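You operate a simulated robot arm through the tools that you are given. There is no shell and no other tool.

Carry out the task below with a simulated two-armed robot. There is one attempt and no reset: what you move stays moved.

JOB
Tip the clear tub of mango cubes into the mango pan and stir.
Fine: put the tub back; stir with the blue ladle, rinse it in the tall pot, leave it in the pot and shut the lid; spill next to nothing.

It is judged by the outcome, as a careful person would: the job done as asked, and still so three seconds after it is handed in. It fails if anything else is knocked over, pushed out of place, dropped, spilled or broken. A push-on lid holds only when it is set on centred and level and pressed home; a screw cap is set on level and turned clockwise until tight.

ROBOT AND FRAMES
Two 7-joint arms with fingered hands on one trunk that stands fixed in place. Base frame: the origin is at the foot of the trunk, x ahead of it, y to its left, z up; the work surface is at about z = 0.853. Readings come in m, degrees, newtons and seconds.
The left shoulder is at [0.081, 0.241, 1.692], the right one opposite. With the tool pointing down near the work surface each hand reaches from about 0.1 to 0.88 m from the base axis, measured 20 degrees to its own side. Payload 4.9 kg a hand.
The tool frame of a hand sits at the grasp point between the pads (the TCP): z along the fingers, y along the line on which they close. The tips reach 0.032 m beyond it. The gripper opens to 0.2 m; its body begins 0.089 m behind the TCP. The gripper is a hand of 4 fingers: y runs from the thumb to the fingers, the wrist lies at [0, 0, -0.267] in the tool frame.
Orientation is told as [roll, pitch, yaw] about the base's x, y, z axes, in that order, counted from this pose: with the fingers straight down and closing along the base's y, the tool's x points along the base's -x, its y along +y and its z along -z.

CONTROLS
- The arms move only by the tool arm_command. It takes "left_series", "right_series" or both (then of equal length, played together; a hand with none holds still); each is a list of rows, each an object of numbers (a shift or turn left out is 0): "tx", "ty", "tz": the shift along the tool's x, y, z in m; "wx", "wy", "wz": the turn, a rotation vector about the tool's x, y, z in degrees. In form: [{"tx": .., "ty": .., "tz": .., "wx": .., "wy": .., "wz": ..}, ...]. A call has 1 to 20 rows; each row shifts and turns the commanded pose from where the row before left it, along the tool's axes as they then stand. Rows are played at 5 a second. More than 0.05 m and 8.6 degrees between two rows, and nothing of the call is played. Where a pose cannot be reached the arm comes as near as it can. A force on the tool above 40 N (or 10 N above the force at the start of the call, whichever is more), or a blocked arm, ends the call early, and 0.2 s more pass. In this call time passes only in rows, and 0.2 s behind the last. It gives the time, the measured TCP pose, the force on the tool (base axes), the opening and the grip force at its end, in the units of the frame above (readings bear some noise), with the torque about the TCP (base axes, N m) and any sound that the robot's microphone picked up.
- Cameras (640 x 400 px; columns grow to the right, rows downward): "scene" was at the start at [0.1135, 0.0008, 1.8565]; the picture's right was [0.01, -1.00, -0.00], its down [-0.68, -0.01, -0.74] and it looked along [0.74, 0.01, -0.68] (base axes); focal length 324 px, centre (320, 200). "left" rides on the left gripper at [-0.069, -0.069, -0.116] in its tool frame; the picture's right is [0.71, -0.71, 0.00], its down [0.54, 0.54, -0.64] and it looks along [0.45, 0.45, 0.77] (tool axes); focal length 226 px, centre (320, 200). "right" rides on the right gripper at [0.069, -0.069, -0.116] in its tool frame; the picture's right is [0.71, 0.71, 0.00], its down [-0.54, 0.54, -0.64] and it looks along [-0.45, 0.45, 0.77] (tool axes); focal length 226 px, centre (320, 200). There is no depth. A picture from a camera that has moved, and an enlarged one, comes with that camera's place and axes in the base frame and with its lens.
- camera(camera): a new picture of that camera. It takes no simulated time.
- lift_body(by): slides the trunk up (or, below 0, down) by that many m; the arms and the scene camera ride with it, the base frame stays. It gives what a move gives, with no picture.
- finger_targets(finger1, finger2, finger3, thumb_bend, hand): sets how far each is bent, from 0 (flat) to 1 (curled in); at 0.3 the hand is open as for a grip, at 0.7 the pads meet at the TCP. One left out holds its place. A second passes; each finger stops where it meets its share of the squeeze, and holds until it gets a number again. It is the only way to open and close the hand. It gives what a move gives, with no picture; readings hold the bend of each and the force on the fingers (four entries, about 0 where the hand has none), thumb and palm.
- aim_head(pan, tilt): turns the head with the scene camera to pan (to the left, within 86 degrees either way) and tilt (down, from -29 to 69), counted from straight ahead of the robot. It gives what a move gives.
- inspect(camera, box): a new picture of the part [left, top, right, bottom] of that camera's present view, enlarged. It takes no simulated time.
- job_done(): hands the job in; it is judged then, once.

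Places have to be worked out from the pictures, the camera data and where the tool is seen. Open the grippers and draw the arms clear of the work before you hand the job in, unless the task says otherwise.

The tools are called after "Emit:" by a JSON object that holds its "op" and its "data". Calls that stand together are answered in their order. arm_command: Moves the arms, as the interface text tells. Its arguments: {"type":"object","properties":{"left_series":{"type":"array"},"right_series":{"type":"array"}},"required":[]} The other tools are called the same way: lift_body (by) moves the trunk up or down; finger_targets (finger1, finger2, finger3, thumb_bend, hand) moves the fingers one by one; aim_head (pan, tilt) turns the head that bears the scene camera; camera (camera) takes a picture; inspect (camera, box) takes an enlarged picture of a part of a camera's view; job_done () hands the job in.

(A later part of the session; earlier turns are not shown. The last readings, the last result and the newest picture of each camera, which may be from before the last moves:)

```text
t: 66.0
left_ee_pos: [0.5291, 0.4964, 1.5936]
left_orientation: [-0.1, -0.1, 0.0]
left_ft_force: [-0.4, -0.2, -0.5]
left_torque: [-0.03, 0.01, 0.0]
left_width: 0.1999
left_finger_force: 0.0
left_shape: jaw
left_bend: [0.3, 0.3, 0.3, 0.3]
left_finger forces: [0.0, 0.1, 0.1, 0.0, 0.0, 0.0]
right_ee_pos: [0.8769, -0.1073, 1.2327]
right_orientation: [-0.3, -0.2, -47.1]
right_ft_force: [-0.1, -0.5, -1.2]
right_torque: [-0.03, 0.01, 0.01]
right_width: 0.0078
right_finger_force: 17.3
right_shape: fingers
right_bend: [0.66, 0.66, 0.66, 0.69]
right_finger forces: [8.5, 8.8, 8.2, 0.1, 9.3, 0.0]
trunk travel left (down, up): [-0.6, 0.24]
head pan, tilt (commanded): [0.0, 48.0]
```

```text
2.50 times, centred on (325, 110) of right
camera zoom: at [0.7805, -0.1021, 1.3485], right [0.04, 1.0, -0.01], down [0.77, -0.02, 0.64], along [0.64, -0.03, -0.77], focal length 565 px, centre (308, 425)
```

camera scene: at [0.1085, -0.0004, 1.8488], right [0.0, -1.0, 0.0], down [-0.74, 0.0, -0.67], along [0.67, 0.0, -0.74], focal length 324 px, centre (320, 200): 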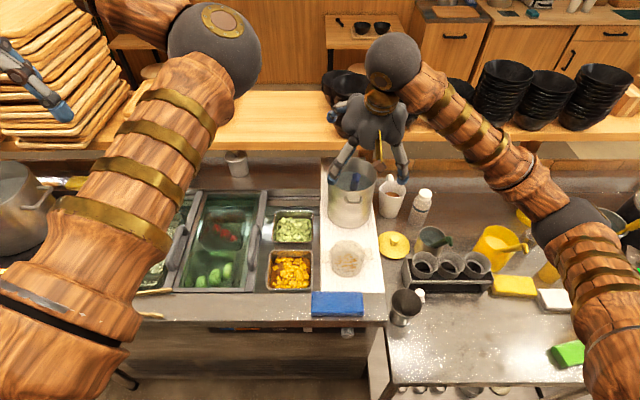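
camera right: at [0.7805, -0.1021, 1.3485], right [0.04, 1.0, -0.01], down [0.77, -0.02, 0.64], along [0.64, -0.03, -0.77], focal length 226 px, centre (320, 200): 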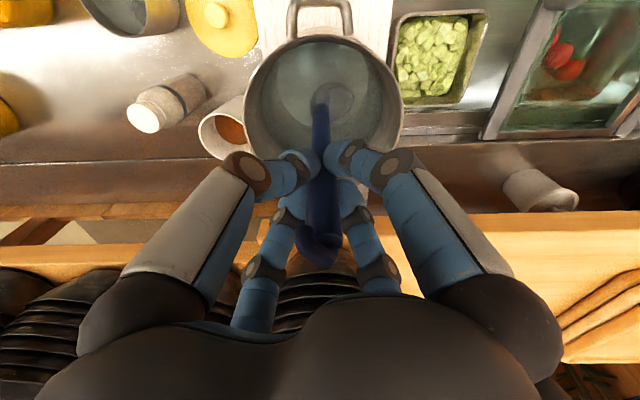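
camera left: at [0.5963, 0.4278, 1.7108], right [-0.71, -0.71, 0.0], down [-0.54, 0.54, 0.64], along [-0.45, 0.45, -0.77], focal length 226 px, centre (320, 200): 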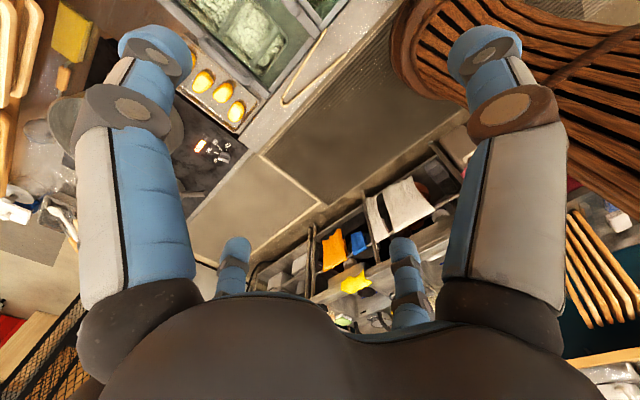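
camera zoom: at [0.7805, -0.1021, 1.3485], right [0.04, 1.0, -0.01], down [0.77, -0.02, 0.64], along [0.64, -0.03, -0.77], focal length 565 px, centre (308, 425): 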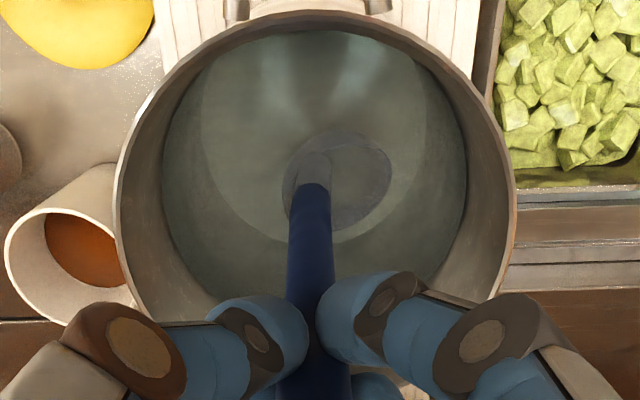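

The bowl is visible under water: about 65 mm across, offset to the +y side of the shaft. I raise the ladle 20 cm straight up, out of the pot, and check whether it carries water.

Emit:
{"op": "arm_command", "data": {"right_series": [{"tz": -0.03}, {"tz": -0.035}, {"tz": -0.035}, {"tz": -0.035}, {"tz": -0.035}, {"tz": -0.03}]}}

Emit:
{"op": "camera", "data": {"camera": "right"}}

Emit:
{"op": "inspect", "data": {"camera": "scene", "box": [270, 60, 450, 250]}}

```text
t: 67.4
left_ee_pos: [0.5265, 0.4967, 1.5924]
left_orientation: [0.1, 0.0, 0.1]
left_ft_force: [0.0, -0.3, -0.2]
left_torque: [-0.02, -0.04, -0.03]
left_width: 0.1998
left_finger_force: 0.1
left_shape: jaw
left_bend: [0.3, 0.3, 0.3, 0.3]
left_finger forces: [0.0, 0.1, 0.0, 0.0, 0.0, 0.1]
right_ee_pos: [0.8755, -0.1045, 1.4331]
right_orientation: [-0.3, -0.3, -47.2]
right_ft_force: [0.0, 0.2, -1.1]
right_torque: [0.02, 0.03, -0.02]
right_width: 0.0077
right_finger_force: 17.0
right_shape: fingers
right_bend: [0.66, 0.66, 0.66, 0.69]
right_finger forces: [8.6, 8.5, 8.2, 0.0, 9.1, 0.0]
trunk travel left (down, up): [-0.6, 0.24]
head pan, tilt (commanded): [0.0, 48.0]
```

```text
taken
camera right: at [0.7793, -0.0995, 1.5493], right [0.04, 1.0, -0.01], down [0.77, -0.02, 0.64], along [0.64, -0.03, -0.77], focal length 226 px, centre (320, 200)
```

right: 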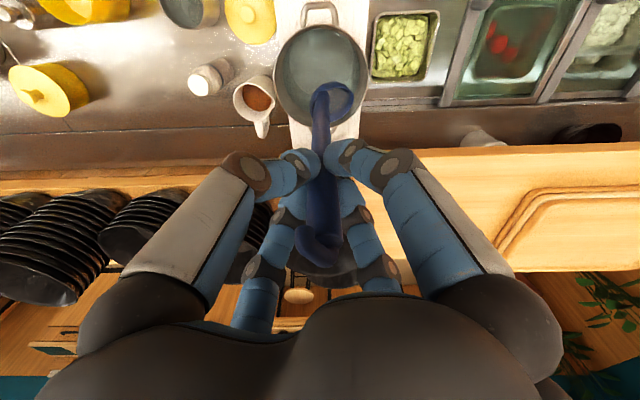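

```text
2.11 times, centred on (360, 155) of scene
camera zoom: at [0.1084, 0.0007, 1.8487], right [0.0, -1.0, 0.0], down [-0.74, 0.0, -0.67], along [0.67, 0.0, -0.74], focal length 682 px, centre (236, 295)
```

zoom: 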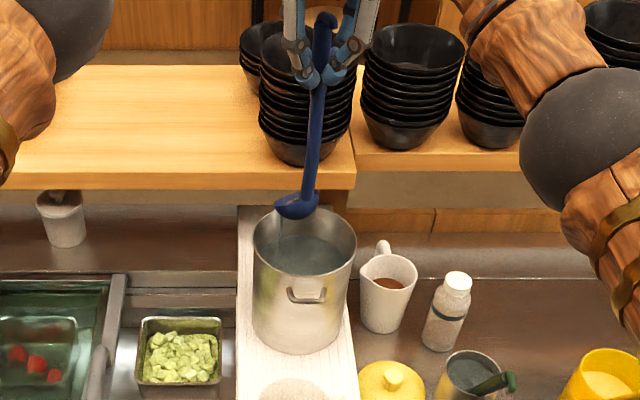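

Water is running off the bowl into the pot. I look closer to see whether the bowl still holds water.

Emit:
{"op": "inspect", "data": {"camera": "scene", "box": [320, 130, 400, 210]}}

Emit:
{"op": "inspect", "data": {"camera": "right", "box": [260, 20, 400, 160]}}

```text
5.00 times, centred on (360, 170) of scene
camera zoom: at [0.1084, 0.0007, 1.8487], right [0.0, -1.0, 0.0], down [-0.74, 0.0, -0.67], along [0.67, 0.0, -0.74], focal length 1620 px, centre (120, 350)
```

zoom: 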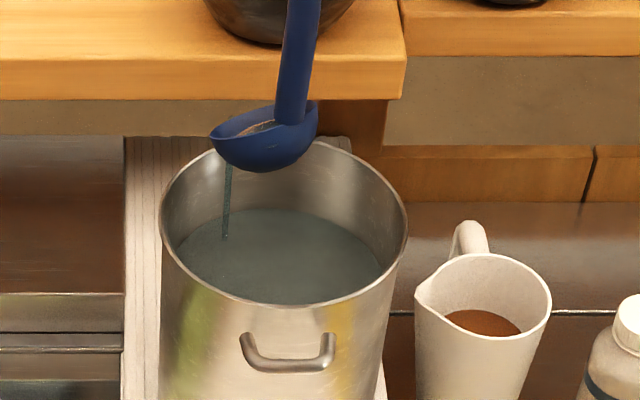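

```text
2.86 times, centred on (330, 90) of right
camera zoom: at [0.7793, -0.0995, 1.5493], right [0.04, 1.0, -0.01], down [0.77, -0.02, 0.64], along [0.64, -0.03, -0.77], focal length 646 px, centre (291, 514)
```

zoom: 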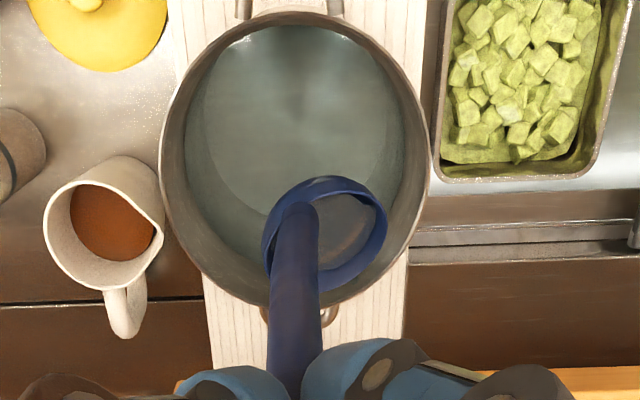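

The bowl still carries water and drips inside the pot. To avoid wetting the mango, I tilt the ladle about its bowl over the pot so it drains back in.

Emit:
{"op": "arm_command", "data": {"right_series": [{"tx": -0.0123, "ty": 0.0132}, {"tx": 0.0228, "ty": -0.0244, "tz": 0.0023, "wx": -5.85, "wy": -5.46}, {"tx": 0.0228, "ty": -0.0244, "tz": 0.0023, "wx": -5.85, "wy": -5.46}, {"tx": 0.0228, "ty": -0.0244, "tz": 0.0023, "wx": -5.85, "wy": -5.46}, {"tx": 0.0228, "ty": -0.0244, "tz": 0.0023, "wx": -5.85, "wy": -5.46}, {"tx": 0.0228, "ty": -0.0244, "tz": 0.0023, "wx": -5.85, "wy": -5.46}, {"tx": 0.0228, "ty": -0.0244, "tz": 0.0023, "wx": -5.85, "wy": -5.46}]}}

Emit:
{"op": "camera", "data": {"camera": "right"}}

Emit:
{"op": "inspect", "data": {"camera": "scene", "box": [290, 110, 430, 250]}}

```text
t: 69.0
left_ee_pos: [0.5261, 0.4951, 1.5947]
left_orientation: [0.0, 0.0, 0.0]
left_ft_force: [-0.1, -0.5, -0.2]
left_torque: [-0.01, -0.05, -0.02]
left_width: 0.1997
left_finger_force: 0.1
left_shape: jaw
left_bend: [0.3, 0.3, 0.3, 0.3]
left_finger forces: [0.1, 0.0, 0.1, 0.0, 0.1, 0.1]
right_ee_pos: [0.7133, -0.1059, 1.3545]
right_orientation: [39.1, -30.9, -58.4]
right_ft_force: [-0.4, 0.3, -0.5]
right_torque: [0.02, 0.09, -0.02]
right_width: 0.0072
right_finger_force: 18.5
right_shape: fingers
right_bend: [0.66, 0.66, 0.66, 0.69]
right_finger forces: [9.5, 8.7, 8.5, 0.0, 9.5, 0.1]
trunk travel left (down, up): [-0.6, 0.24]
head pan, tilt (commanded): [0.0, 48.0]
```

```text
taken
camera right: at [0.5624, -0.1007, 1.3606], right [0.03, 1.0, 0.02], down [0.03, -0.02, 1.0], along [1.0, -0.03, -0.03], focal length 226 px, centre (320, 200)
```

right: 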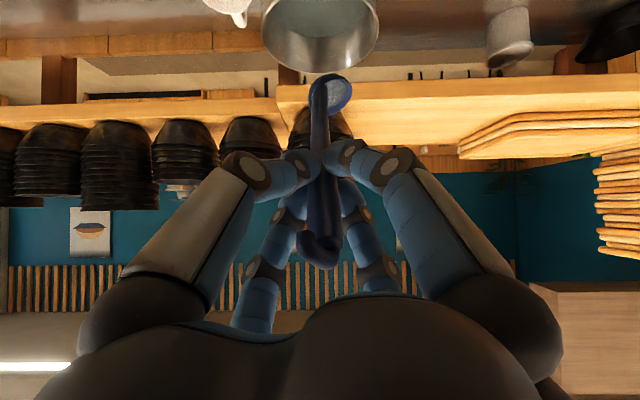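

```text
2.86 times, centred on (360, 180) of scene
camera zoom: at [0.1062, -0.0006, 1.8491], right [0.0, -1.0, 0.0], down [-0.74, 0.0, -0.67], along [0.67, 0.0, -0.74], focal length 926 px, centre (206, 257)
```

zoom: 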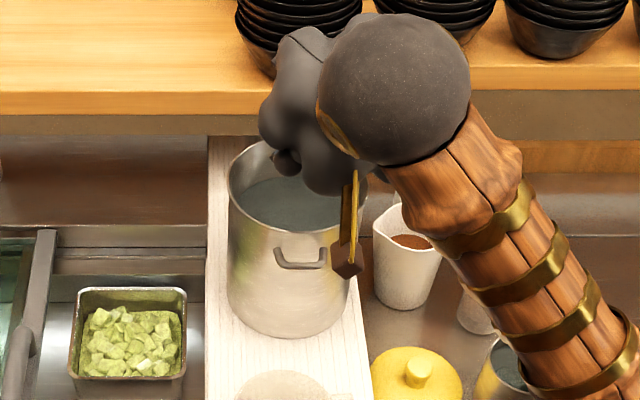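

Emit:
{"op": "inspect", "data": {"camera": "right", "box": [250, 0, 400, 140]}}

```text
2.86 times, centred on (325, 70) of right
camera zoom: at [0.5624, -0.1007, 1.3606], right [0.03, 1.0, 0.02], down [0.03, -0.02, 1.0], along [1.0, -0.03, -0.03], focal length 646 px, centre (306, 571)
```

zoom: 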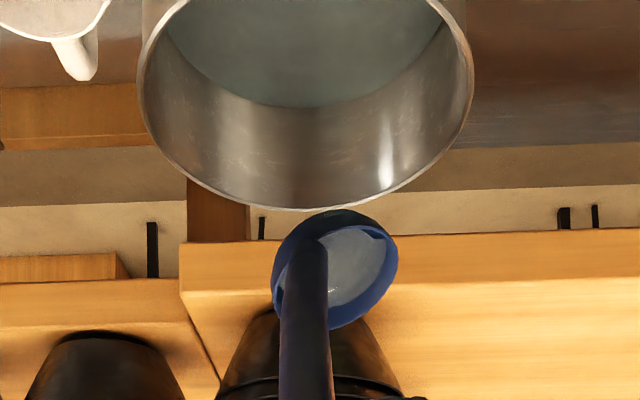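

The bowl still shows a pale surface. I tilt another 24° and look again.

Emit:
{"op": "arm_command", "data": {"right_series": [{"tx": 0.0228, "ty": -0.0244, "tz": 0.0023, "wx": -5.85, "wy": -5.46}, {"tx": 0.0228, "ty": -0.0244, "tz": 0.0023, "wx": -5.85, "wy": -5.46}, {"tx": 0.0228, "ty": -0.0244, "tz": 0.0023, "wx": -5.85, "wy": -5.46}]}}

Emit:
{"op": "inspect", "data": {"camera": "right", "box": [250, 0, 400, 140]}}

Emit:
{"op": "inspect", "data": {"camera": "scene", "box": [290, 110, 430, 250]}}

```text
t: 70.0
left_ee_pos: [0.5269, 0.5005, 1.592]
left_orientation: [0.0, -0.1, 0.0]
left_ft_force: [0.8, 0.8, 0.1]
left_torque: [-0.05, -0.01, 0.03]
left_width: 0.2
left_finger_force: 0.0
left_shape: jaw
left_bend: [0.3, 0.3, 0.3, 0.3]
left_finger forces: [0.1, 0.0, 0.1, 0.0, 0.0, 0.0]
right_ee_pos: [0.6968, -0.1327, 1.3227]
right_orientation: [72.5, -48.3, -78.8]
right_ft_force: [0.2, 1.4, 0.1]
right_torque: [-0.02, 0.13, -0.07]
right_width: 0.0073
right_finger_force: 18.3
right_shape: fingers
right_bend: [0.66, 0.66, 0.66, 0.68]
right_finger forces: [10.1, 8.7, 8.8, 0.0, 9.8, 0.0]
trunk travel left (down, up): [-0.6, 0.24]
head pan, tilt (commanded): [0.0, 48.0]
stopped in row 3 (right hand): the arm was blocked; the commanded pose is now the measured one
```

```text
2.86 times, centred on (325, 70) of right
camera zoom: at [0.5634, -0.1357, 1.2498], right [0.02, 1.0, -0.08], down [-0.48, 0.08, 0.88], along [0.88, 0.02, 0.47], focal length 646 px, centre (306, 571)
```

zoom: 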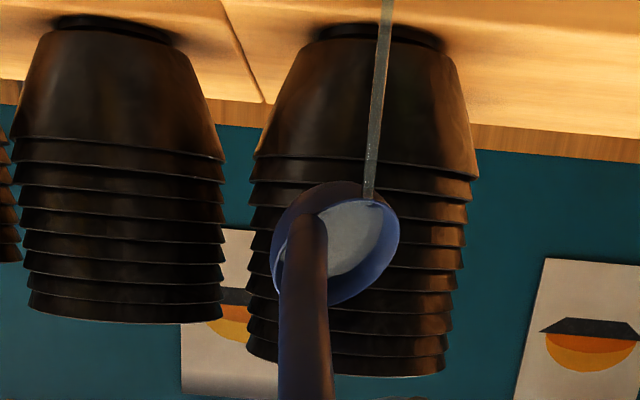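

```text
2.86 times, centred on (360, 180) of scene
camera zoom: at [0.1083, 0.0044, 1.8489], right [0.0, -1.0, 0.0], down [-0.74, 0.0, -0.67], along [0.67, 0.0, -0.74], focal length 926 px, centre (206, 257)
```

zoom: 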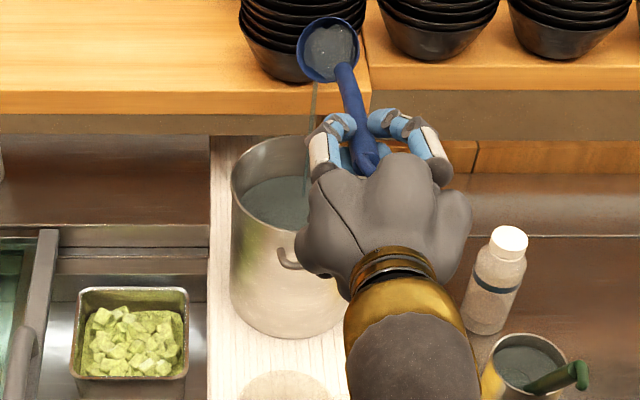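

The arm was blocked in the last row and the ladle rose a little, but its water is draining into the pot. I check the whole scene for any contact of the elbow.

Emit:
{"op": "camera", "data": {"camera": "scene"}}

Emit:
{"op": "inspect", "data": {"camera": "scene", "box": [330, 180, 640, 400]}}

```text
taken
camera scene: at [0.1083, 0.0044, 1.8489], right [0.0, -1.0, 0.0], down [-0.74, 0.0, -0.67], along [0.67, 0.0, -0.74], focal length 324 px, centre (320, 200)
```

scene: 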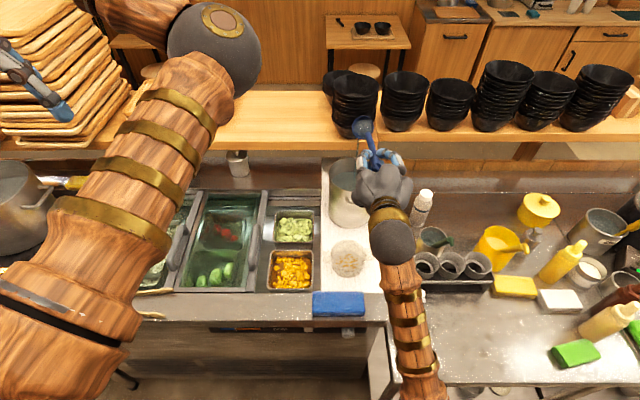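

```text
1.82 times, centred on (485, 290) of scene
camera zoom: at [0.1083, 0.0044, 1.8489], right [0.0, -1.0, 0.0], down [-0.74, 0.0, -0.67], along [0.67, 0.0, -0.74], focal length 589 px, centre (20, 36)
```

zoom: 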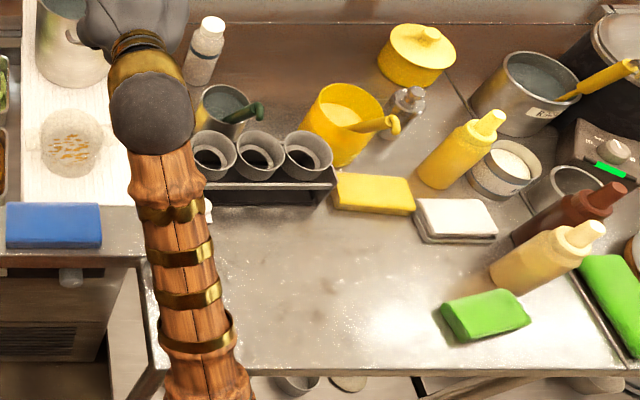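

Nothing looks disturbed; the elbow merely swung to a new posture. I hold still one second to let the bowl drain, then check.

Emit:
{"op": "arm_command", "data": {"right_series": [{"tx": 0}, {"tx": 0}, {"tx": 0}, {"tx": 0}, {"tx": 0}]}}

Emit:
{"op": "inspect", "data": {"camera": "scene", "box": [300, 100, 420, 220]}}

Emit:
{"op": "inspect", "data": {"camera": "right", "box": [250, 0, 400, 140]}}

```text
t: 71.2
left_ee_pos: [0.529, 0.4954, 1.5931]
left_orientation: [0.0, 0.0, 0.0]
left_ft_force: [0.8, -0.7, 0.4]
left_torque: [-0.03, 0.01, -0.03]
left_width: 0.2001
left_finger_force: 0.0
left_shape: jaw
left_bend: [0.3, 0.3, 0.3, 0.3]
left_finger forces: [0.0, 0.0, 0.0, 0.0, 0.1, 0.0]
right_ee_pos: [0.6973, -0.136, 1.3197]
right_orientation: [72.4, -48.1, -78.7]
right_ft_force: [1.2, 0.7, -1.2]
right_torque: [0.02, 0.08, -0.02]
right_width: 0.0069
right_finger_force: 18.4
right_shape: fingers
right_bend: [0.66, 0.66, 0.66, 0.68]
right_finger forces: [10.3, 8.8, 8.8, 0.0, 9.6, 0.0]
trunk travel left (down, up): [-0.6, 0.24]
head pan, tilt (commanded): [0.0, 48.0]
```

```text
3.33 times, centred on (360, 160) of scene
camera zoom: at [0.1092, 0.0003, 1.8487], right [0.0, -1.0, 0.0], down [-0.74, 0.0, -0.67], along [0.67, 0.0, -0.74], focal length 1080 px, centre (187, 333)
```

zoom: 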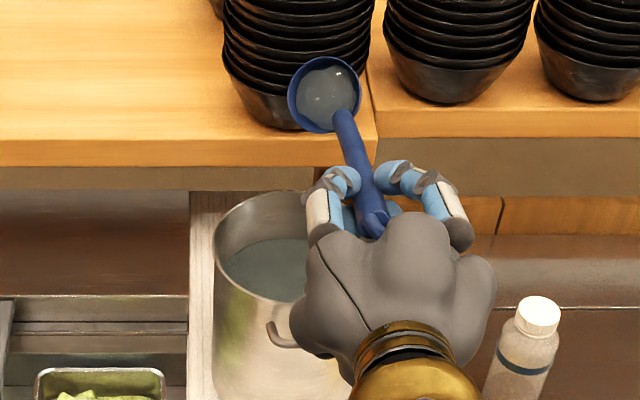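

```text
2.86 times, centred on (325, 70) of right
camera zoom: at [0.5636, -0.1381, 1.2486], right [0.02, 1.0, -0.08], down [-0.47, 0.08, 0.88], along [0.88, 0.02, 0.47], focal length 646 px, centre (306, 571)
```

zoom: 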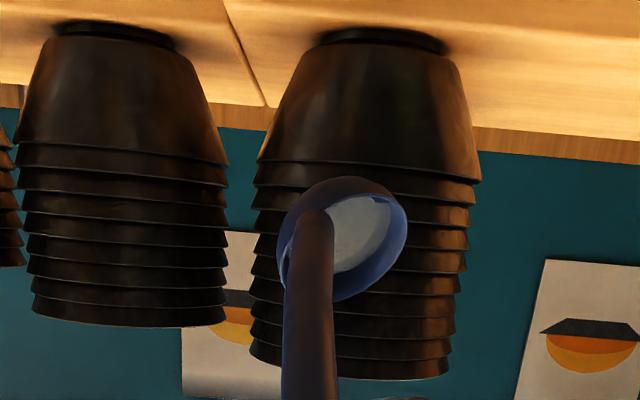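

The stream has stopped, but the inside looks wet. I tilt 14° further to be sure it is empty.

Emit:
{"op": "arm_command", "data": {"right_series": [{"wx": -3.05, "wy": -3.55, "wz": 0.17}, {"wx": -3.05, "wy": -3.55, "wz": 0.17}, {"wx": -3.05, "wy": -3.55, "wz": 0.17}, {"tx": 0}, {"tx": 0}]}}

Emit:
{"op": "inspect", "data": {"camera": "scene", "box": [300, 80, 420, 220]}}

Emit:
{"op": "inspect", "data": {"camera": "right", "box": [250, 0, 400, 140]}}

```text
t: 72.4
left_ee_pos: [0.529, 0.4958, 1.5926]
left_orientation: [0.0, 0.0, 0.0]
left_ft_force: [0.0, -0.1, -0.1]
left_torque: [0.0, 0.04, 0.03]
left_width: 0.1998
left_finger_force: 0.1
left_shape: jaw
left_bend: [0.3, 0.3, 0.3, 0.3]
left_finger forces: [0.0, 0.0, 0.1, 0.0, 0.0, 0.0]
right_ee_pos: [0.6956, -0.1353, 1.3207]
right_orientation: [93.8, -48.9, -94.7]
right_ft_force: [-0.5, 0.2, -0.4]
right_torque: [-0.04, 0.12, -0.01]
right_width: 0.0069
right_finger_force: 18.4
right_shape: fingers
right_bend: [0.66, 0.66, 0.66, 0.68]
right_finger forces: [10.0, 8.7, 8.8, 0.0, 9.6, 0.0]
trunk travel left (down, up): [-0.6, 0.24]
head pan, tilt (commanded): [0.0, 48.0]
```

```text
2.86 times, centred on (360, 150) of scene
camera zoom: at [0.1089, 0.0001, 1.8487], right [0.0, -1.0, 0.0], down [-0.74, 0.0, -0.67], along [0.67, 0.0, -0.74], focal length 926 px, centre (206, 343)
```

zoom: 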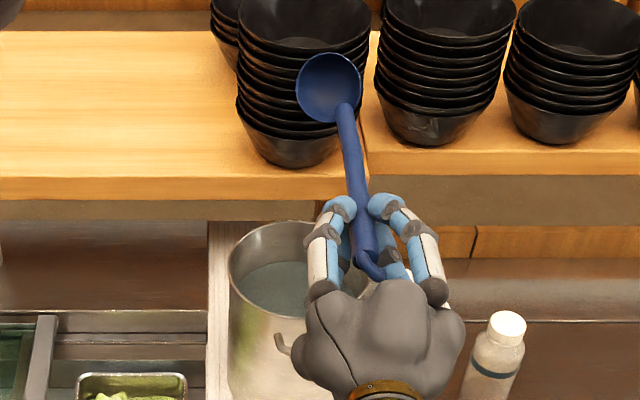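

```text
2.86 times, centred on (325, 70) of right
camera zoom: at [0.5847, -0.1379, 1.2183], right [0.04, 1.0, -0.07], down [-0.67, 0.08, 0.74], along [0.74, 0.02, 0.67], focal length 646 px, centre (306, 571)
```

zoom: 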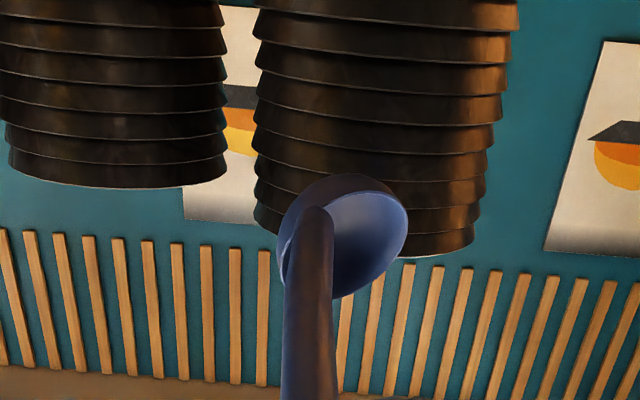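

The bowl is now empty and clean. I draw the ladle back 6 cm and carry it left, still horizontal, to above the mango pan.

Emit:
{"op": "arm_command", "data": {"right_series": [{"tx": -0.0016, "tz": -0.03}, {"tx": -0.0016, "tz": -0.03}, {"tx": 0.0262, "ty": 0.0304, "tz": -0.0014}, {"tx": 0.0262, "ty": 0.0304, "tz": -0.0014}, {"tx": 0.0262, "ty": 0.0304, "tz": -0.0014}, {"tx": 0.0262, "ty": 0.0304, "tz": -0.0014}, {"tx": 0.0262, "ty": 0.0304, "tz": -0.0014}, {"tx": 0.0262, "ty": 0.0304, "tz": -0.0014}]}}

Emit:
{"op": "camera", "data": {"camera": "scene"}}

Emit:
{"op": "camera", "data": {"camera": "right"}}

```text
t: 74.2
left_ee_pos: [0.5301, 0.4973, 1.5915]
left_orientation: [0.0, 0.1, 0.0]
left_ft_force: [1.1, 0.7, -0.8]
left_torque: [-0.01, 0.0, -0.01]
left_width: 0.1998
left_finger_force: 0.1
left_shape: jaw
left_bend: [0.3, 0.3, 0.3, 0.3]
left_finger forces: [0.0, 0.1, 0.0, 0.0, 0.1, 0.0]
right_ee_pos: [0.638, 0.1051, 1.3203]
right_orientation: [93.6, -49.0, -94.8]
right_ft_force: [-0.9, -0.8, -1.1]
right_torque: [0.02, 0.14, -0.02]
right_width: 0.0066
right_finger_force: 18.2
right_shape: fingers
right_bend: [0.66, 0.66, 0.66, 0.68]
right_finger forces: [9.9, 8.9, 8.2, 0.1, 9.9, 0.0]
trunk travel left (down, up): [-0.6, 0.24]
head pan, tilt (commanded): [0.0, 48.0]
```

```text
taken
camera scene: at [0.1112, 0.0015, 1.8486], right [0.0, -1.0, 0.0], down [-0.74, 0.0, -0.67], along [0.67, 0.0, -0.74], focal length 324 px, centre (320, 200)
```

scene: 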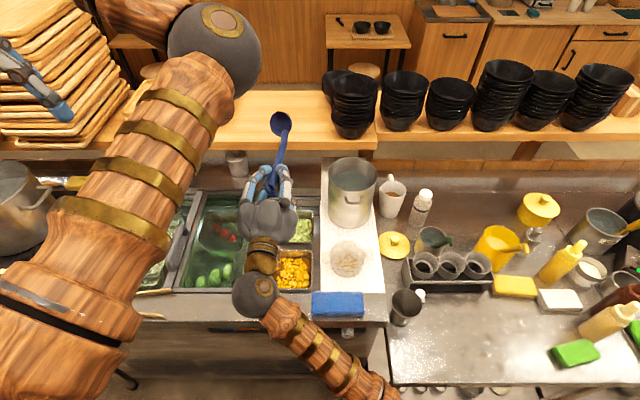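

```text
taken
camera right: at [0.5256, 0.1036, 1.2187], right [0.04, 1.0, -0.07], down [-0.67, 0.08, 0.74], along [0.74, 0.02, 0.67], focal length 226 px, centre (320, 200)
```

right: 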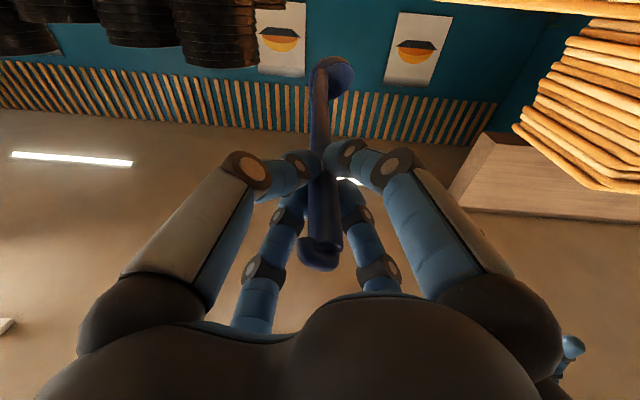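

Everything on the table is undisturbed. Over the pan now, I rotate the ladle down toward vertical in steps.

Emit:
{"op": "arm_command", "data": {"right_series": [{"wx": 5.24, "wy": 6.08, "wz": -0.29}, {"wx": 5.24, "wy": 6.08, "wz": -0.29}, {"wx": 5.24, "wy": 6.08, "wz": -0.29}, {"wx": 5.24, "wy": 6.08, "wz": -0.29}, {"wx": 5.24, "wy": 6.08, "wz": -0.29}, {"wx": 5.24, "wy": 6.08, "wz": -0.29}]}}

Emit:
{"op": "camera", "data": {"camera": "scene"}}

Emit:
{"op": "camera", "data": {"camera": "right"}}

```text
t: 75.6
left_ee_pos: [0.5299, 0.4964, 1.5927]
left_orientation: [0.0, 0.1, 0.0]
left_ft_force: [0.2, 0.4, -0.6]
left_torque: [0.01, 0.05, -0.02]
left_width: 0.1999
left_finger_force: 0.0
left_shape: jaw
left_bend: [0.3, 0.3, 0.3, 0.3]
left_finger forces: [0.0, 0.0, 0.1, 0.1, 0.0, 0.0]
right_ee_pos: [0.6377, 0.1051, 1.3191]
right_orientation: [31.2, -32.9, -50.9]
right_ft_force: [0.2, 1.1, -0.3]
right_torque: [0.02, 0.09, 0.05]
right_width: 0.007
right_finger_force: 17.8
right_shape: fingers
right_bend: [0.66, 0.66, 0.66, 0.68]
right_finger forces: [9.5, 9.0, 8.3, 0.1, 9.5, 0.1]
trunk travel left (down, up): [-0.6, 0.24]
head pan, tilt (commanded): [0.0, 48.0]
```

```text
taken
camera scene: at [0.1108, 0.0007, 1.8486], right [0.0, -1.0, 0.0], down [-0.74, 0.0, -0.67], along [0.67, 0.0, -0.74], focal length 324 px, centre (320, 200)
```

scene: 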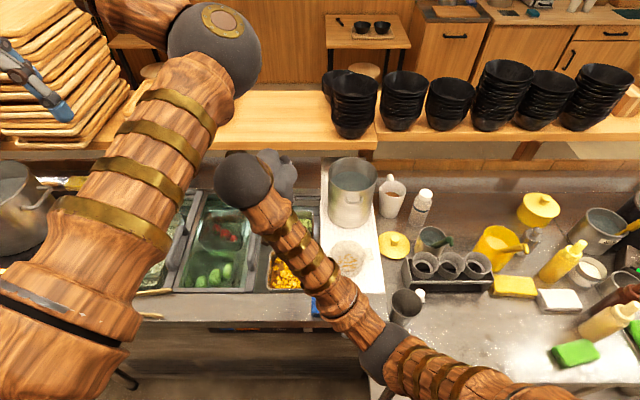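

```text
taken
camera right: at [0.487, 0.1031, 1.3361], right [-0.03, 1.0, -0.08], down [0.1, 0.08, 0.99], along [0.99, 0.02, -0.11], focal length 226 px, centre (320, 200)
```

right: 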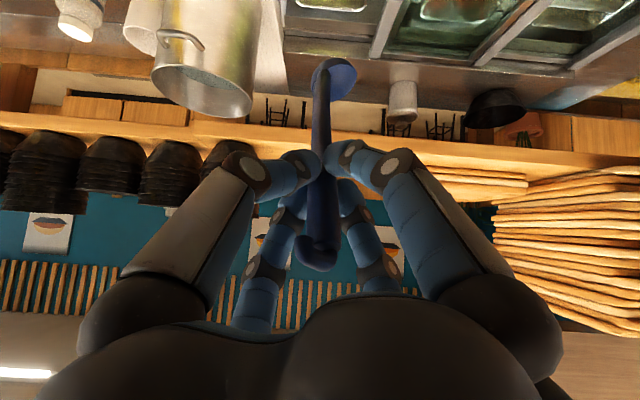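

Emit:
{"op": "arm_command", "data": {"right_series": [{"wx": 5.24, "wy": 6.08, "wz": -0.29}, {"wx": 5.24, "wy": 6.08, "wz": -0.29}, {"wx": 5.24, "wy": 6.08, "wz": -0.29}, {"wx": 5.24, "wy": 6.08, "wz": -0.29}, {"wx": 5.24, "wy": 6.08, "wz": -0.29}, {"wx": 2.62, "wy": 3.04, "wz": -0.15}]}}

Emit:
{"op": "camera", "data": {"camera": "scene"}}

Emit:
{"op": "camera", "data": {"camera": "right"}}

```text
t: 77.0
left_ee_pos: [0.5298, 0.4958, 1.5915]
left_orientation: [0.0, 0.2, 0.0]
left_ft_force: [0.7, -0.5, -0.3]
left_torque: [0.03, 0.03, -0.02]
left_width: 0.2001
left_finger_force: 0.1
left_shape: jaw
left_bend: [0.3, 0.3, 0.3, 0.3]
left_finger forces: [0.1, 0.0, 0.0, 0.1, 0.1, 0.0]
right_ee_pos: [0.6386, 0.1037, 1.3195]
right_orientation: [-1.4, -1.1, -40.7]
right_ft_force: [0.5, -0.1, -0.7]
right_torque: [-0.01, 0.02, 0.03]
right_width: 0.0065
right_finger_force: 17.3
right_shape: fingers
right_bend: [0.66, 0.66, 0.66, 0.68]
right_finger forces: [6.7, 9.4, 8.8, 0.1, 9.5, 0.0]
trunk travel left (down, up): [-0.6, 0.24]
head pan, tilt (commanded): [0.0, 48.0]
```

```text
taken
camera scene: at [0.1122, -0.0012, 1.8484], right [0.0, -1.0, 0.0], down [-0.74, 0.0, -0.67], along [0.67, 0.0, -0.74], focal length 324 px, centre (320, 200)
```

scene: 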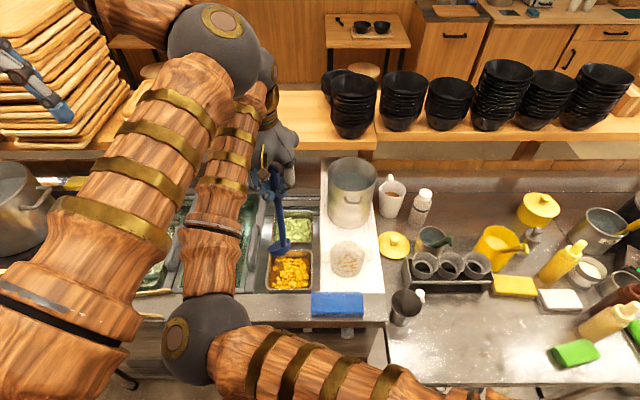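

```text
taken
camera right: at [0.5422, 0.1002, 1.4367], right [-0.07, 1.0, -0.03], down [0.77, 0.08, 0.64], along [0.64, 0.02, -0.77], focal length 226 px, centre (320, 200)
```

right: 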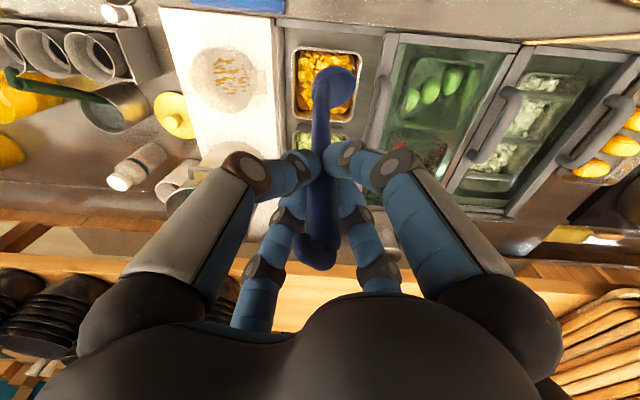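

The ladle hangs vertically over the pan (bowl centre about 25 cm below the grasp). I centre it over the pan and lower until the bowl is just above the mango.

Emit:
{"op": "arm_command", "data": {"right_series": [{"tx": -0.0222, "ty": 0.012}, {"tx": -0.0222, "ty": 0.012}, {"tx": 0.0007, "ty": 0.001, "tz": 0.036}, {"tx": 0.0007, "ty": 0.001, "tz": 0.036}, {"tx": 0.0007, "ty": 0.001, "tz": 0.036}, {"tx": 0.0007, "ty": 0.001, "tz": 0.036}, {"tx": 0.0007, "ty": 0.001, "tz": 0.036}]}}

Emit:
{"op": "camera", "data": {"camera": "right"}}

Emit:
{"op": "camera", "data": {"camera": "scene"}}

```text
t: 78.6
left_ee_pos: [0.5281, 0.4953, 1.5936]
left_orientation: [0.1, 0.0, 0.0]
left_ft_force: [-0.6, 0.8, -0.1]
left_torque: [0.0, -0.02, 0.0]
left_width: 0.1996
left_finger_force: 0.0
left_shape: jaw
left_bend: [0.3, 0.3, 0.3, 0.3]
left_finger forces: [0.0, 0.0, 0.0, 0.0, 0.0, 0.1]
right_ee_pos: [0.6851, 0.0934, 1.1414]
right_orientation: [-1.3, -1.3, -40.6]
right_ft_force: [0.0, -0.5, -1.6]
right_torque: [-0.02, -0.02, 0.02]
right_width: 0.0064
right_finger_force: 16.9
right_shape: fingers
right_bend: [0.67, 0.66, 0.66, 0.68]
right_finger forces: [6.8, 9.2, 8.6, 0.0, 9.2, 0.0]
trunk travel left (down, up): [-0.6, 0.24]
head pan, tilt (commanded): [0.0, 48.0]
```

```text
taken
camera right: at [0.5889, 0.0905, 1.2584], right [-0.08, 1.0, -0.03], down [0.76, 0.08, 0.64], along [0.64, 0.02, -0.77], focal length 226 px, centre (320, 200)
```

right: 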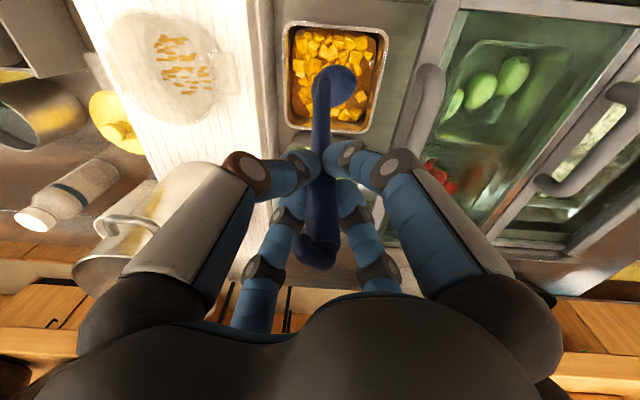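

```text
taken
camera scene: at [0.1086, -0.0002, 1.8489], right [0.0, -1.0, 0.0], down [-0.74, 0.0, -0.67], along [0.67, 0.0, -0.74], focal length 324 px, centre (320, 200)
```

scene: 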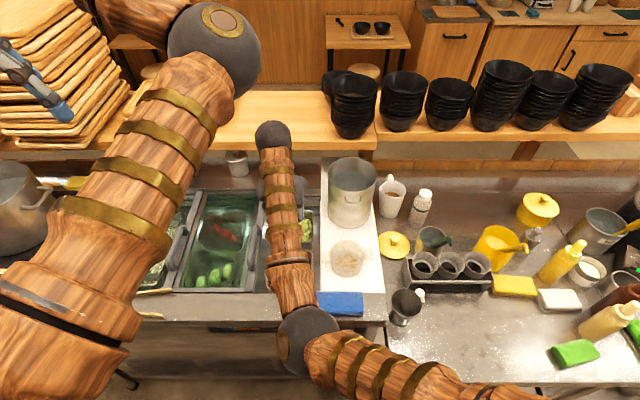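

Emit:
{"op": "inspect", "data": {"camera": "right", "box": [260, 0, 430, 150]}}

```text
2.67 times, centred on (345, 75) of right
camera zoom: at [0.5889, 0.0905, 1.2584], right [-0.08, 1.0, -0.03], down [0.76, 0.08, 0.64], along [0.64, 0.02, -0.77], focal length 603 px, centre (253, 533)
```

zoom: 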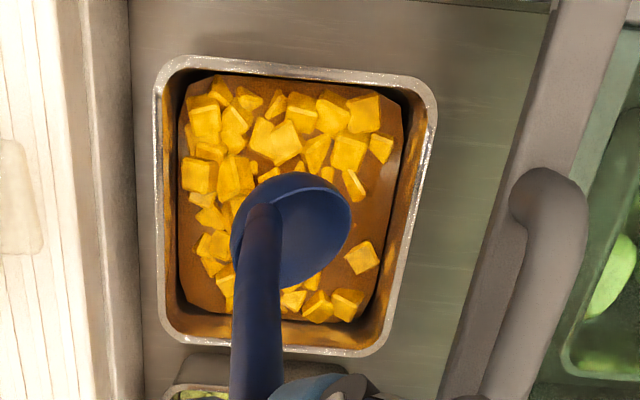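

The bowl is centred over the pan just above rim height. I lower it 6 cm into the mango, watching the force.

Emit:
{"op": "arm_command", "data": {"right_series": [{"tx": 0.0004, "ty": 0.0005, "tz": 0.02}, {"tx": 0.0004, "ty": 0.0005, "tz": 0.02}, {"tx": 0.0003, "ty": 0.0004, "tz": 0.015}]}}

Emit:
{"op": "inspect", "data": {"camera": "right", "box": [260, 0, 430, 150]}}

```text
t: 79.4
left_ee_pos: [0.5285, 0.4956, 1.5934]
left_orientation: [0.0, 0.0, -0.1]
left_ft_force: [-0.3, -0.2, -0.3]
left_torque: [-0.01, -0.01, -0.01]
left_width: 0.1998
left_finger_force: 0.1
left_shape: jaw
left_bend: [0.3, 0.3, 0.3, 0.3]
left_finger forces: [0.0, 0.1, 0.0, 0.1, 0.0, 0.0]
right_ee_pos: [0.6866, 0.0941, 1.0861]
right_orientation: [-1.5, -1.3, -40.5]
right_ft_force: [-0.9, 0.6, -0.3]
right_torque: [-0.01, -0.03, -0.03]
right_width: 0.0061
right_finger_force: 17.0
right_shape: fingers
right_bend: [0.67, 0.66, 0.66, 0.68]
right_finger forces: [6.7, 9.1, 8.7, 0.0, 9.0, 0.0]
trunk travel left (down, up): [-0.6, 0.24]
head pan, tilt (commanded): [0.0, 48.0]
```

```text
2.67 times, centred on (345, 75) of right
camera zoom: at [0.5899, 0.0912, 1.2031], right [-0.08, 1.0, -0.03], down [0.76, 0.08, 0.64], along [0.64, 0.02, -0.77], focal length 603 px, centre (253, 533)
```

zoom: 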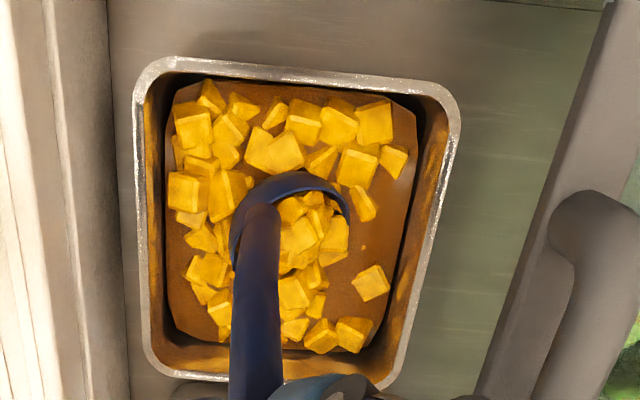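

The bowl is among the cubes with hardly any force. I go 1.5 cm deeper and stir one slow circle of 2.5 cm radius.

Emit:
{"op": "arm_command", "data": {"right_series": [{"tz": 0.012}, {"tx": -0.0095, "ty": 0.0082}, {"tx": -0.0095, "ty": 0.0082}, {"tx": 0.0107, "ty": 0.0073}, {"tx": 0.0129, "ty": 0.001}, {"tx": 0.01165, "ty": -0.0056}, {"tx": 0.0073, "ty": -0.0107}, {"tx": 0.001, "ty": -0.0129}, {"tx": -0.0056, "ty": -0.01165}, {"tx": -0.0107, "ty": -0.0073}, {"tx": -0.0129, "ty": -0.001}, {"tx": -0.01165, "ty": 0.0056}, {"tx": -0.0073, "ty": 0.0107}, {"tx": -0.001, "ty": 0.0129}, {"tx": 0.0056, "ty": 0.01165}]}}

Emit:
{"op": "inspect", "data": {"camera": "right", "box": [240, 0, 430, 150]}}

Emit:
{"op": "inspect", "data": {"camera": "scene", "box": [220, 160, 400, 320]}}

```text
t: 82.6
left_ee_pos: [0.5294, 0.4956, 1.5939]
left_orientation: [0.0, 0.0, 0.0]
left_ft_force: [0.3, -0.3, 0.2]
left_torque: [0.0, 0.02, 0.02]
left_width: 0.1997
left_finger_force: 0.1
left_shape: jaw
left_bend: [0.3, 0.3, 0.3, 0.3]
left_finger forces: [0.0, 0.0, 0.1, 0.1, 0.1, 0.1]
right_ee_pos: [0.7116, 0.0948, 1.0728]
right_orientation: [-1.3, -1.2, -40.5]
right_ft_force: [-0.4, -0.1, -1.1]
right_torque: [-0.03, -0.01, -0.02]
right_width: 0.0061
right_finger_force: 17.0
right_shape: fingers
right_bend: [0.67, 0.66, 0.66, 0.68]
right_finger forces: [6.7, 8.9, 8.8, 0.0, 9.1, 0.0]
trunk travel left (down, up): [-0.6, 0.24]
head pan, tilt (commanded): [0.0, 48.0]
```

```text
2.67 times, centred on (335, 75) of right
camera zoom: at [0.6143, 0.092, 1.1902], right [-0.08, 1.0, -0.03], down [0.76, 0.08, 0.64], along [0.64, 0.02, -0.77], focal length 603 px, centre (280, 533)
```

zoom: 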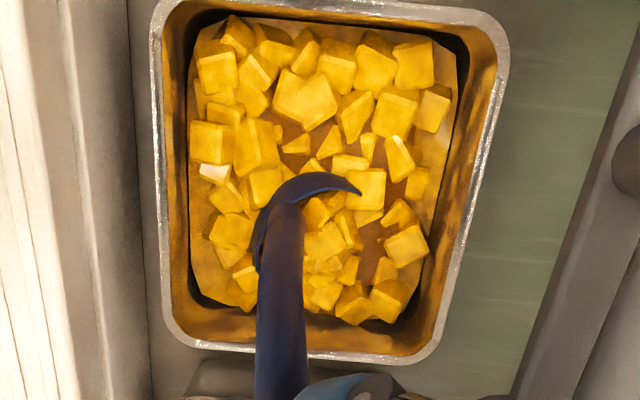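

```text
2.50 times, centred on (310, 240) of scene
camera zoom: at [0.1093, 0.0008, 1.8487], right [0.0, -1.0, 0.0], down [-0.74, 0.0, -0.67], along [0.67, 0.0, -0.74], focal length 810 px, centre (345, 100)
```

zoom: 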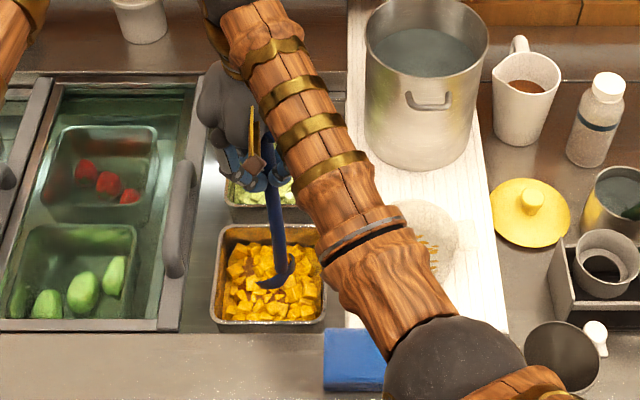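

The cubes are turning over nicely with negligible force and nothing has left the pan. I stir two more rounds, one in each call, reversing direction for the second.

Emit:
{"op": "arm_command", "data": {"right_series": [{"tx": 0.0107, "ty": 0.0073}, {"tx": 0.0129, "ty": 0.001}, {"tx": 0.01165, "ty": -0.0056}, {"tx": 0.0073, "ty": -0.0107}, {"tx": 0.001, "ty": -0.0129}, {"tx": -0.0056, "ty": -0.01165}, {"tx": -0.0107, "ty": -0.0073}, {"tx": -0.0129, "ty": -0.001}, {"tx": -0.01165, "ty": 0.0056}, {"tx": -0.0073, "ty": 0.0107}, {"tx": -0.001, "ty": 0.0129}, {"tx": 0.0056, "ty": 0.01165}]}}

Emit:
{"op": "arm_command", "data": {"right_series": [{"tz": 0.006}, {"tx": -0.0056, "ty": -0.01165}, {"tx": 0.001, "ty": -0.0129}, {"tx": 0.0073, "ty": -0.0107}, {"tx": 0.01165, "ty": -0.0056}, {"tx": 0.0129, "ty": 0.001}, {"tx": 0.0107, "ty": 0.0073}, {"tx": 0.0056, "ty": 0.01165}, {"tx": -0.001, "ty": 0.0129}, {"tx": -0.0073, "ty": 0.0107}, {"tx": -0.01165, "ty": 0.0056}, {"tx": -0.0129, "ty": -0.001}, {"tx": -0.0107, "ty": -0.0073}]}}

Emit:
{"op": "inspect", "data": {"camera": "right", "box": [240, 0, 430, 150]}}

```text
t: 85.2
left_ee_pos: [0.5295, 0.4963, 1.5932]
left_orientation: [0.0, 0.0, 0.0]
left_ft_force: [0.7, 0.8, -1.0]
left_torque: [-0.01, -0.02, 0.04]
left_width: 0.1998
left_finger_force: 0.1
left_shape: jaw
left_bend: [0.3, 0.3, 0.3, 0.3]
left_finger forces: [0.0, 0.0, 0.0, 0.1, 0.0, 0.1]
right_ee_pos: [0.7119, 0.0937, 1.0724]
right_orientation: [-1.4, -1.3, -40.6]
right_ft_force: [0.1, -0.1, -0.6]
right_torque: [-0.04, 0.01, -0.02]
right_width: 0.0061
right_finger_force: 16.9
right_shape: fingers
right_bend: [0.67, 0.66, 0.66, 0.68]
right_finger forces: [6.8, 8.8, 8.9, 0.0, 9.0, 0.0]
trunk travel left (down, up): [-0.6, 0.24]
head pan, tilt (commanded): [0.0, 48.0]
```

```text
t: 88.0
left_ee_pos: [0.5279, 0.495, 1.5921]
left_orientation: [0.1, 0.0, 0.1]
left_ft_force: [-0.3, 0.4, -0.1]
left_torque: [0.04, 0.02, 0.0]
left_width: 0.1999
left_finger_force: 0.0
left_shape: jaw
left_bend: [0.3, 0.3, 0.3, 0.3]
left_finger forces: [0.0, 0.0, 0.1, 0.1, 0.1, 0.0]
right_ee_pos: [0.7113, 0.0942, 1.0674]
right_orientation: [-1.5, -1.3, -40.6]
right_ft_force: [-0.4, -0.2, -0.7]
right_torque: [-0.02, 0.01, -0.02]
right_width: 0.006
right_finger_force: 16.4
right_shape: fingers
right_bend: [0.67, 0.66, 0.66, 0.68]
right_finger forces: [7.0, 8.9, 8.8, 0.1, 8.8, 0.0]
trunk travel left (down, up): [-0.6, 0.24]
head pan, tilt (commanded): [0.0, 48.0]
```

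```text
2.67 times, centred on (335, 75) of right
camera zoom: at [0.6146, 0.0908, 1.1839], right [-0.08, 1.0, -0.03], down [0.76, 0.08, 0.64], along [0.64, 0.02, -0.77], focal length 603 px, centre (280, 533)
```

zoom: 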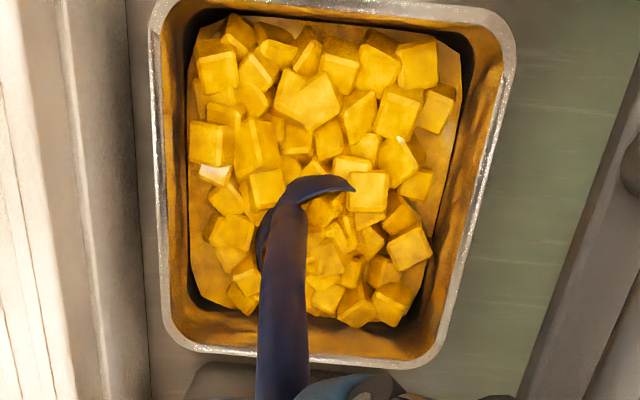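

The brown base has become evenly mixed. I do one more full round to be thorough and compare.

Emit:
{"op": "arm_command", "data": {"right_series": [{"tx": 0.0107, "ty": 0.0073}, {"tx": 0.0129, "ty": 0.001}, {"tx": 0.01165, "ty": -0.0056}, {"tx": 0.0073, "ty": -0.0107}, {"tx": 0.001, "ty": -0.0129}, {"tx": -0.0056, "ty": -0.01165}, {"tx": -0.0107, "ty": -0.0073}, {"tx": -0.0129, "ty": -0.001}, {"tx": -0.01165, "ty": 0.0056}, {"tx": -0.0073, "ty": 0.0107}, {"tx": -0.001, "ty": 0.0129}, {"tx": 0.0056, "ty": 0.01165}, {"tx": 0.0107, "ty": 0.0073}, {"tx": 0.0129, "ty": 0.001}, {"tx": 0.01165, "ty": -0.0056}, {"tx": 0.0073, "ty": -0.0107}, {"tx": 0.001, "ty": -0.0129}, {"tx": -0.0056, "ty": -0.01165}]}}

Emit:
{"op": "inspect", "data": {"camera": "right", "box": [240, 0, 430, 150]}}

Emit:
{"op": "inspect", "data": {"camera": "scene", "box": [220, 200, 360, 320]}}

```text
t: 91.8
left_ee_pos: [0.5284, 0.4951, 1.5938]
left_orientation: [0.1, 0.0, 0.0]
left_ft_force: [0.1, -0.2, -0.3]
left_torque: [-0.04, -0.03, -0.01]
left_width: 0.2
left_finger_force: 0.1
left_shape: jaw
left_bend: [0.3, 0.3, 0.3, 0.3]
left_finger forces: [0.0, 0.1, 0.1, 0.0, 0.0, 0.0]
right_ee_pos: [0.6611, 0.094, 1.0672]
right_orientation: [-1.4, -1.3, -40.6]
right_ft_force: [-0.5, -0.1, -0.9]
right_torque: [0.01, -0.01, -0.01]
right_width: 0.0063
right_finger_force: 15.4
right_shape: fingers
right_bend: [0.67, 0.66, 0.66, 0.68]
right_finger forces: [7.0, 8.8, 8.9, 0.1, 8.8, 0.1]
trunk travel left (down, up): [-0.6, 0.24]
head pan, tilt (commanded): [0.0, 48.0]
```

```text
2.67 times, centred on (335, 75) of right
camera zoom: at [0.5647, 0.0904, 1.1842], right [-0.08, 1.0, -0.03], down [0.76, 0.08, 0.64], along [0.64, 0.02, -0.77], focal length 603 px, centre (280, 533)
```

zoom: 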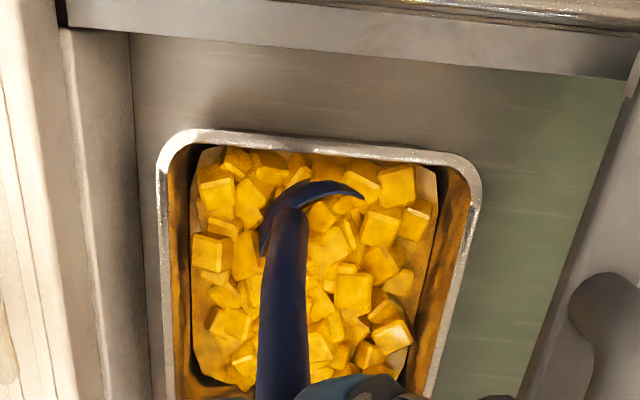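

```text
3.33 times, centred on (290, 260) of scene
camera zoom: at [0.1091, -0.0006, 1.8487], right [0.0, -1.0, 0.0], down [-0.74, 0.0, -0.67], along [0.67, 0.0, -0.74], focal length 1080 px, centre (420, 0)
```

zoom: 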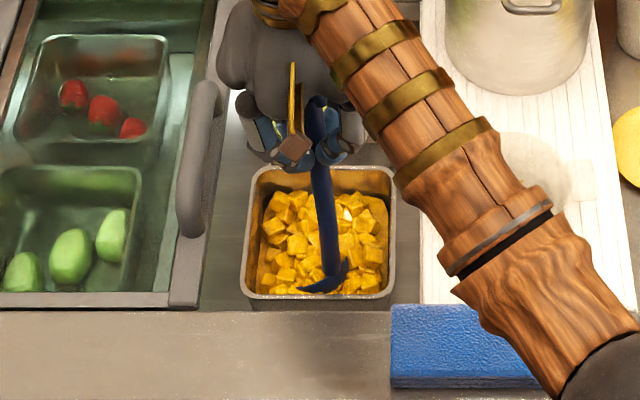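

The mango is evenly stirred. I lift the ladle out slowly to just above the rim and look at what it carries.

Emit:
{"op": "arm_command", "data": {"right_series": [{"tx": -0.0076, "ty": 0.0065}, {"tx": -0.0076, "ty": 0.0065}, {"tz": -0.015}, {"tz": -0.015}, {"tz": -0.02}, {"tz": -0.02}, {"tz": -0.025}]}}

Emit:
{"op": "inspect", "data": {"camera": "right", "box": [240, 0, 430, 150]}}

Emit:
{"op": "inspect", "data": {"camera": "scene", "box": [220, 200, 360, 320]}}

```text
t: 93.4
left_ee_pos: [0.5287, 0.4944, 1.5919]
left_orientation: [0.1, 0.0, 0.0]
left_ft_force: [-0.5, 0.2, 0.4]
left_torque: [0.0, -0.01, 0.0]
left_width: 0.2
left_finger_force: 0.1
left_shape: jaw
left_bend: [0.3, 0.3, 0.3, 0.3]
left_finger forces: [0.0, 0.1, 0.0, 0.0, 0.1, 0.0]
right_ee_pos: [0.6807, 0.097, 1.1617]
right_orientation: [-1.4, -1.3, -40.6]
right_ft_force: [-0.4, 0.2, -1.0]
right_torque: [-0.02, 0.03, -0.01]
right_width: 0.0063
right_finger_force: 17.2
right_shape: fingers
right_bend: [0.67, 0.66, 0.66, 0.68]
right_finger forces: [7.5, 8.8, 9.3, 0.1, 8.5, 0.1]
trunk travel left (down, up): [-0.6, 0.24]
head pan, tilt (commanded): [0.0, 48.0]
```

```text
2.67 times, centred on (335, 75) of right
camera zoom: at [0.5845, 0.094, 1.2791], right [-0.08, 1.0, -0.03], down [0.76, 0.08, 0.64], along [0.64, 0.02, -0.77], focal length 603 px, centre (280, 533)
```

zoom: 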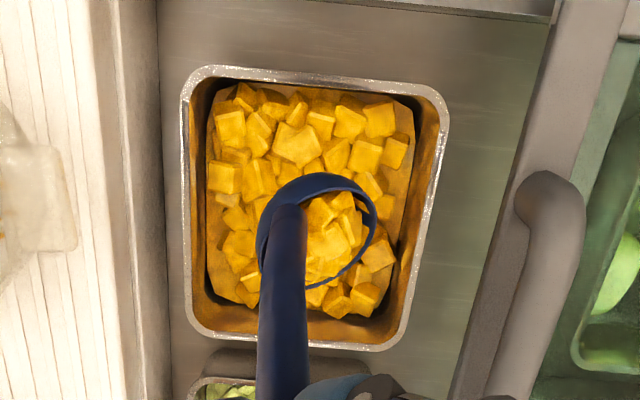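

```text
3.33 times, centred on (290, 260) of scene
camera zoom: at [0.1092, -0.0006, 1.8486], right [0.0, -1.0, 0.0], down [-0.74, 0.0, -0.67], along [0.67, 0.0, -0.74], focal length 1080 px, centre (420, 0)
```

zoom: 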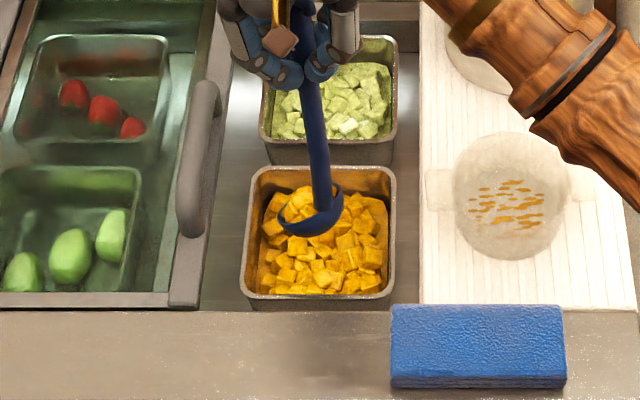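

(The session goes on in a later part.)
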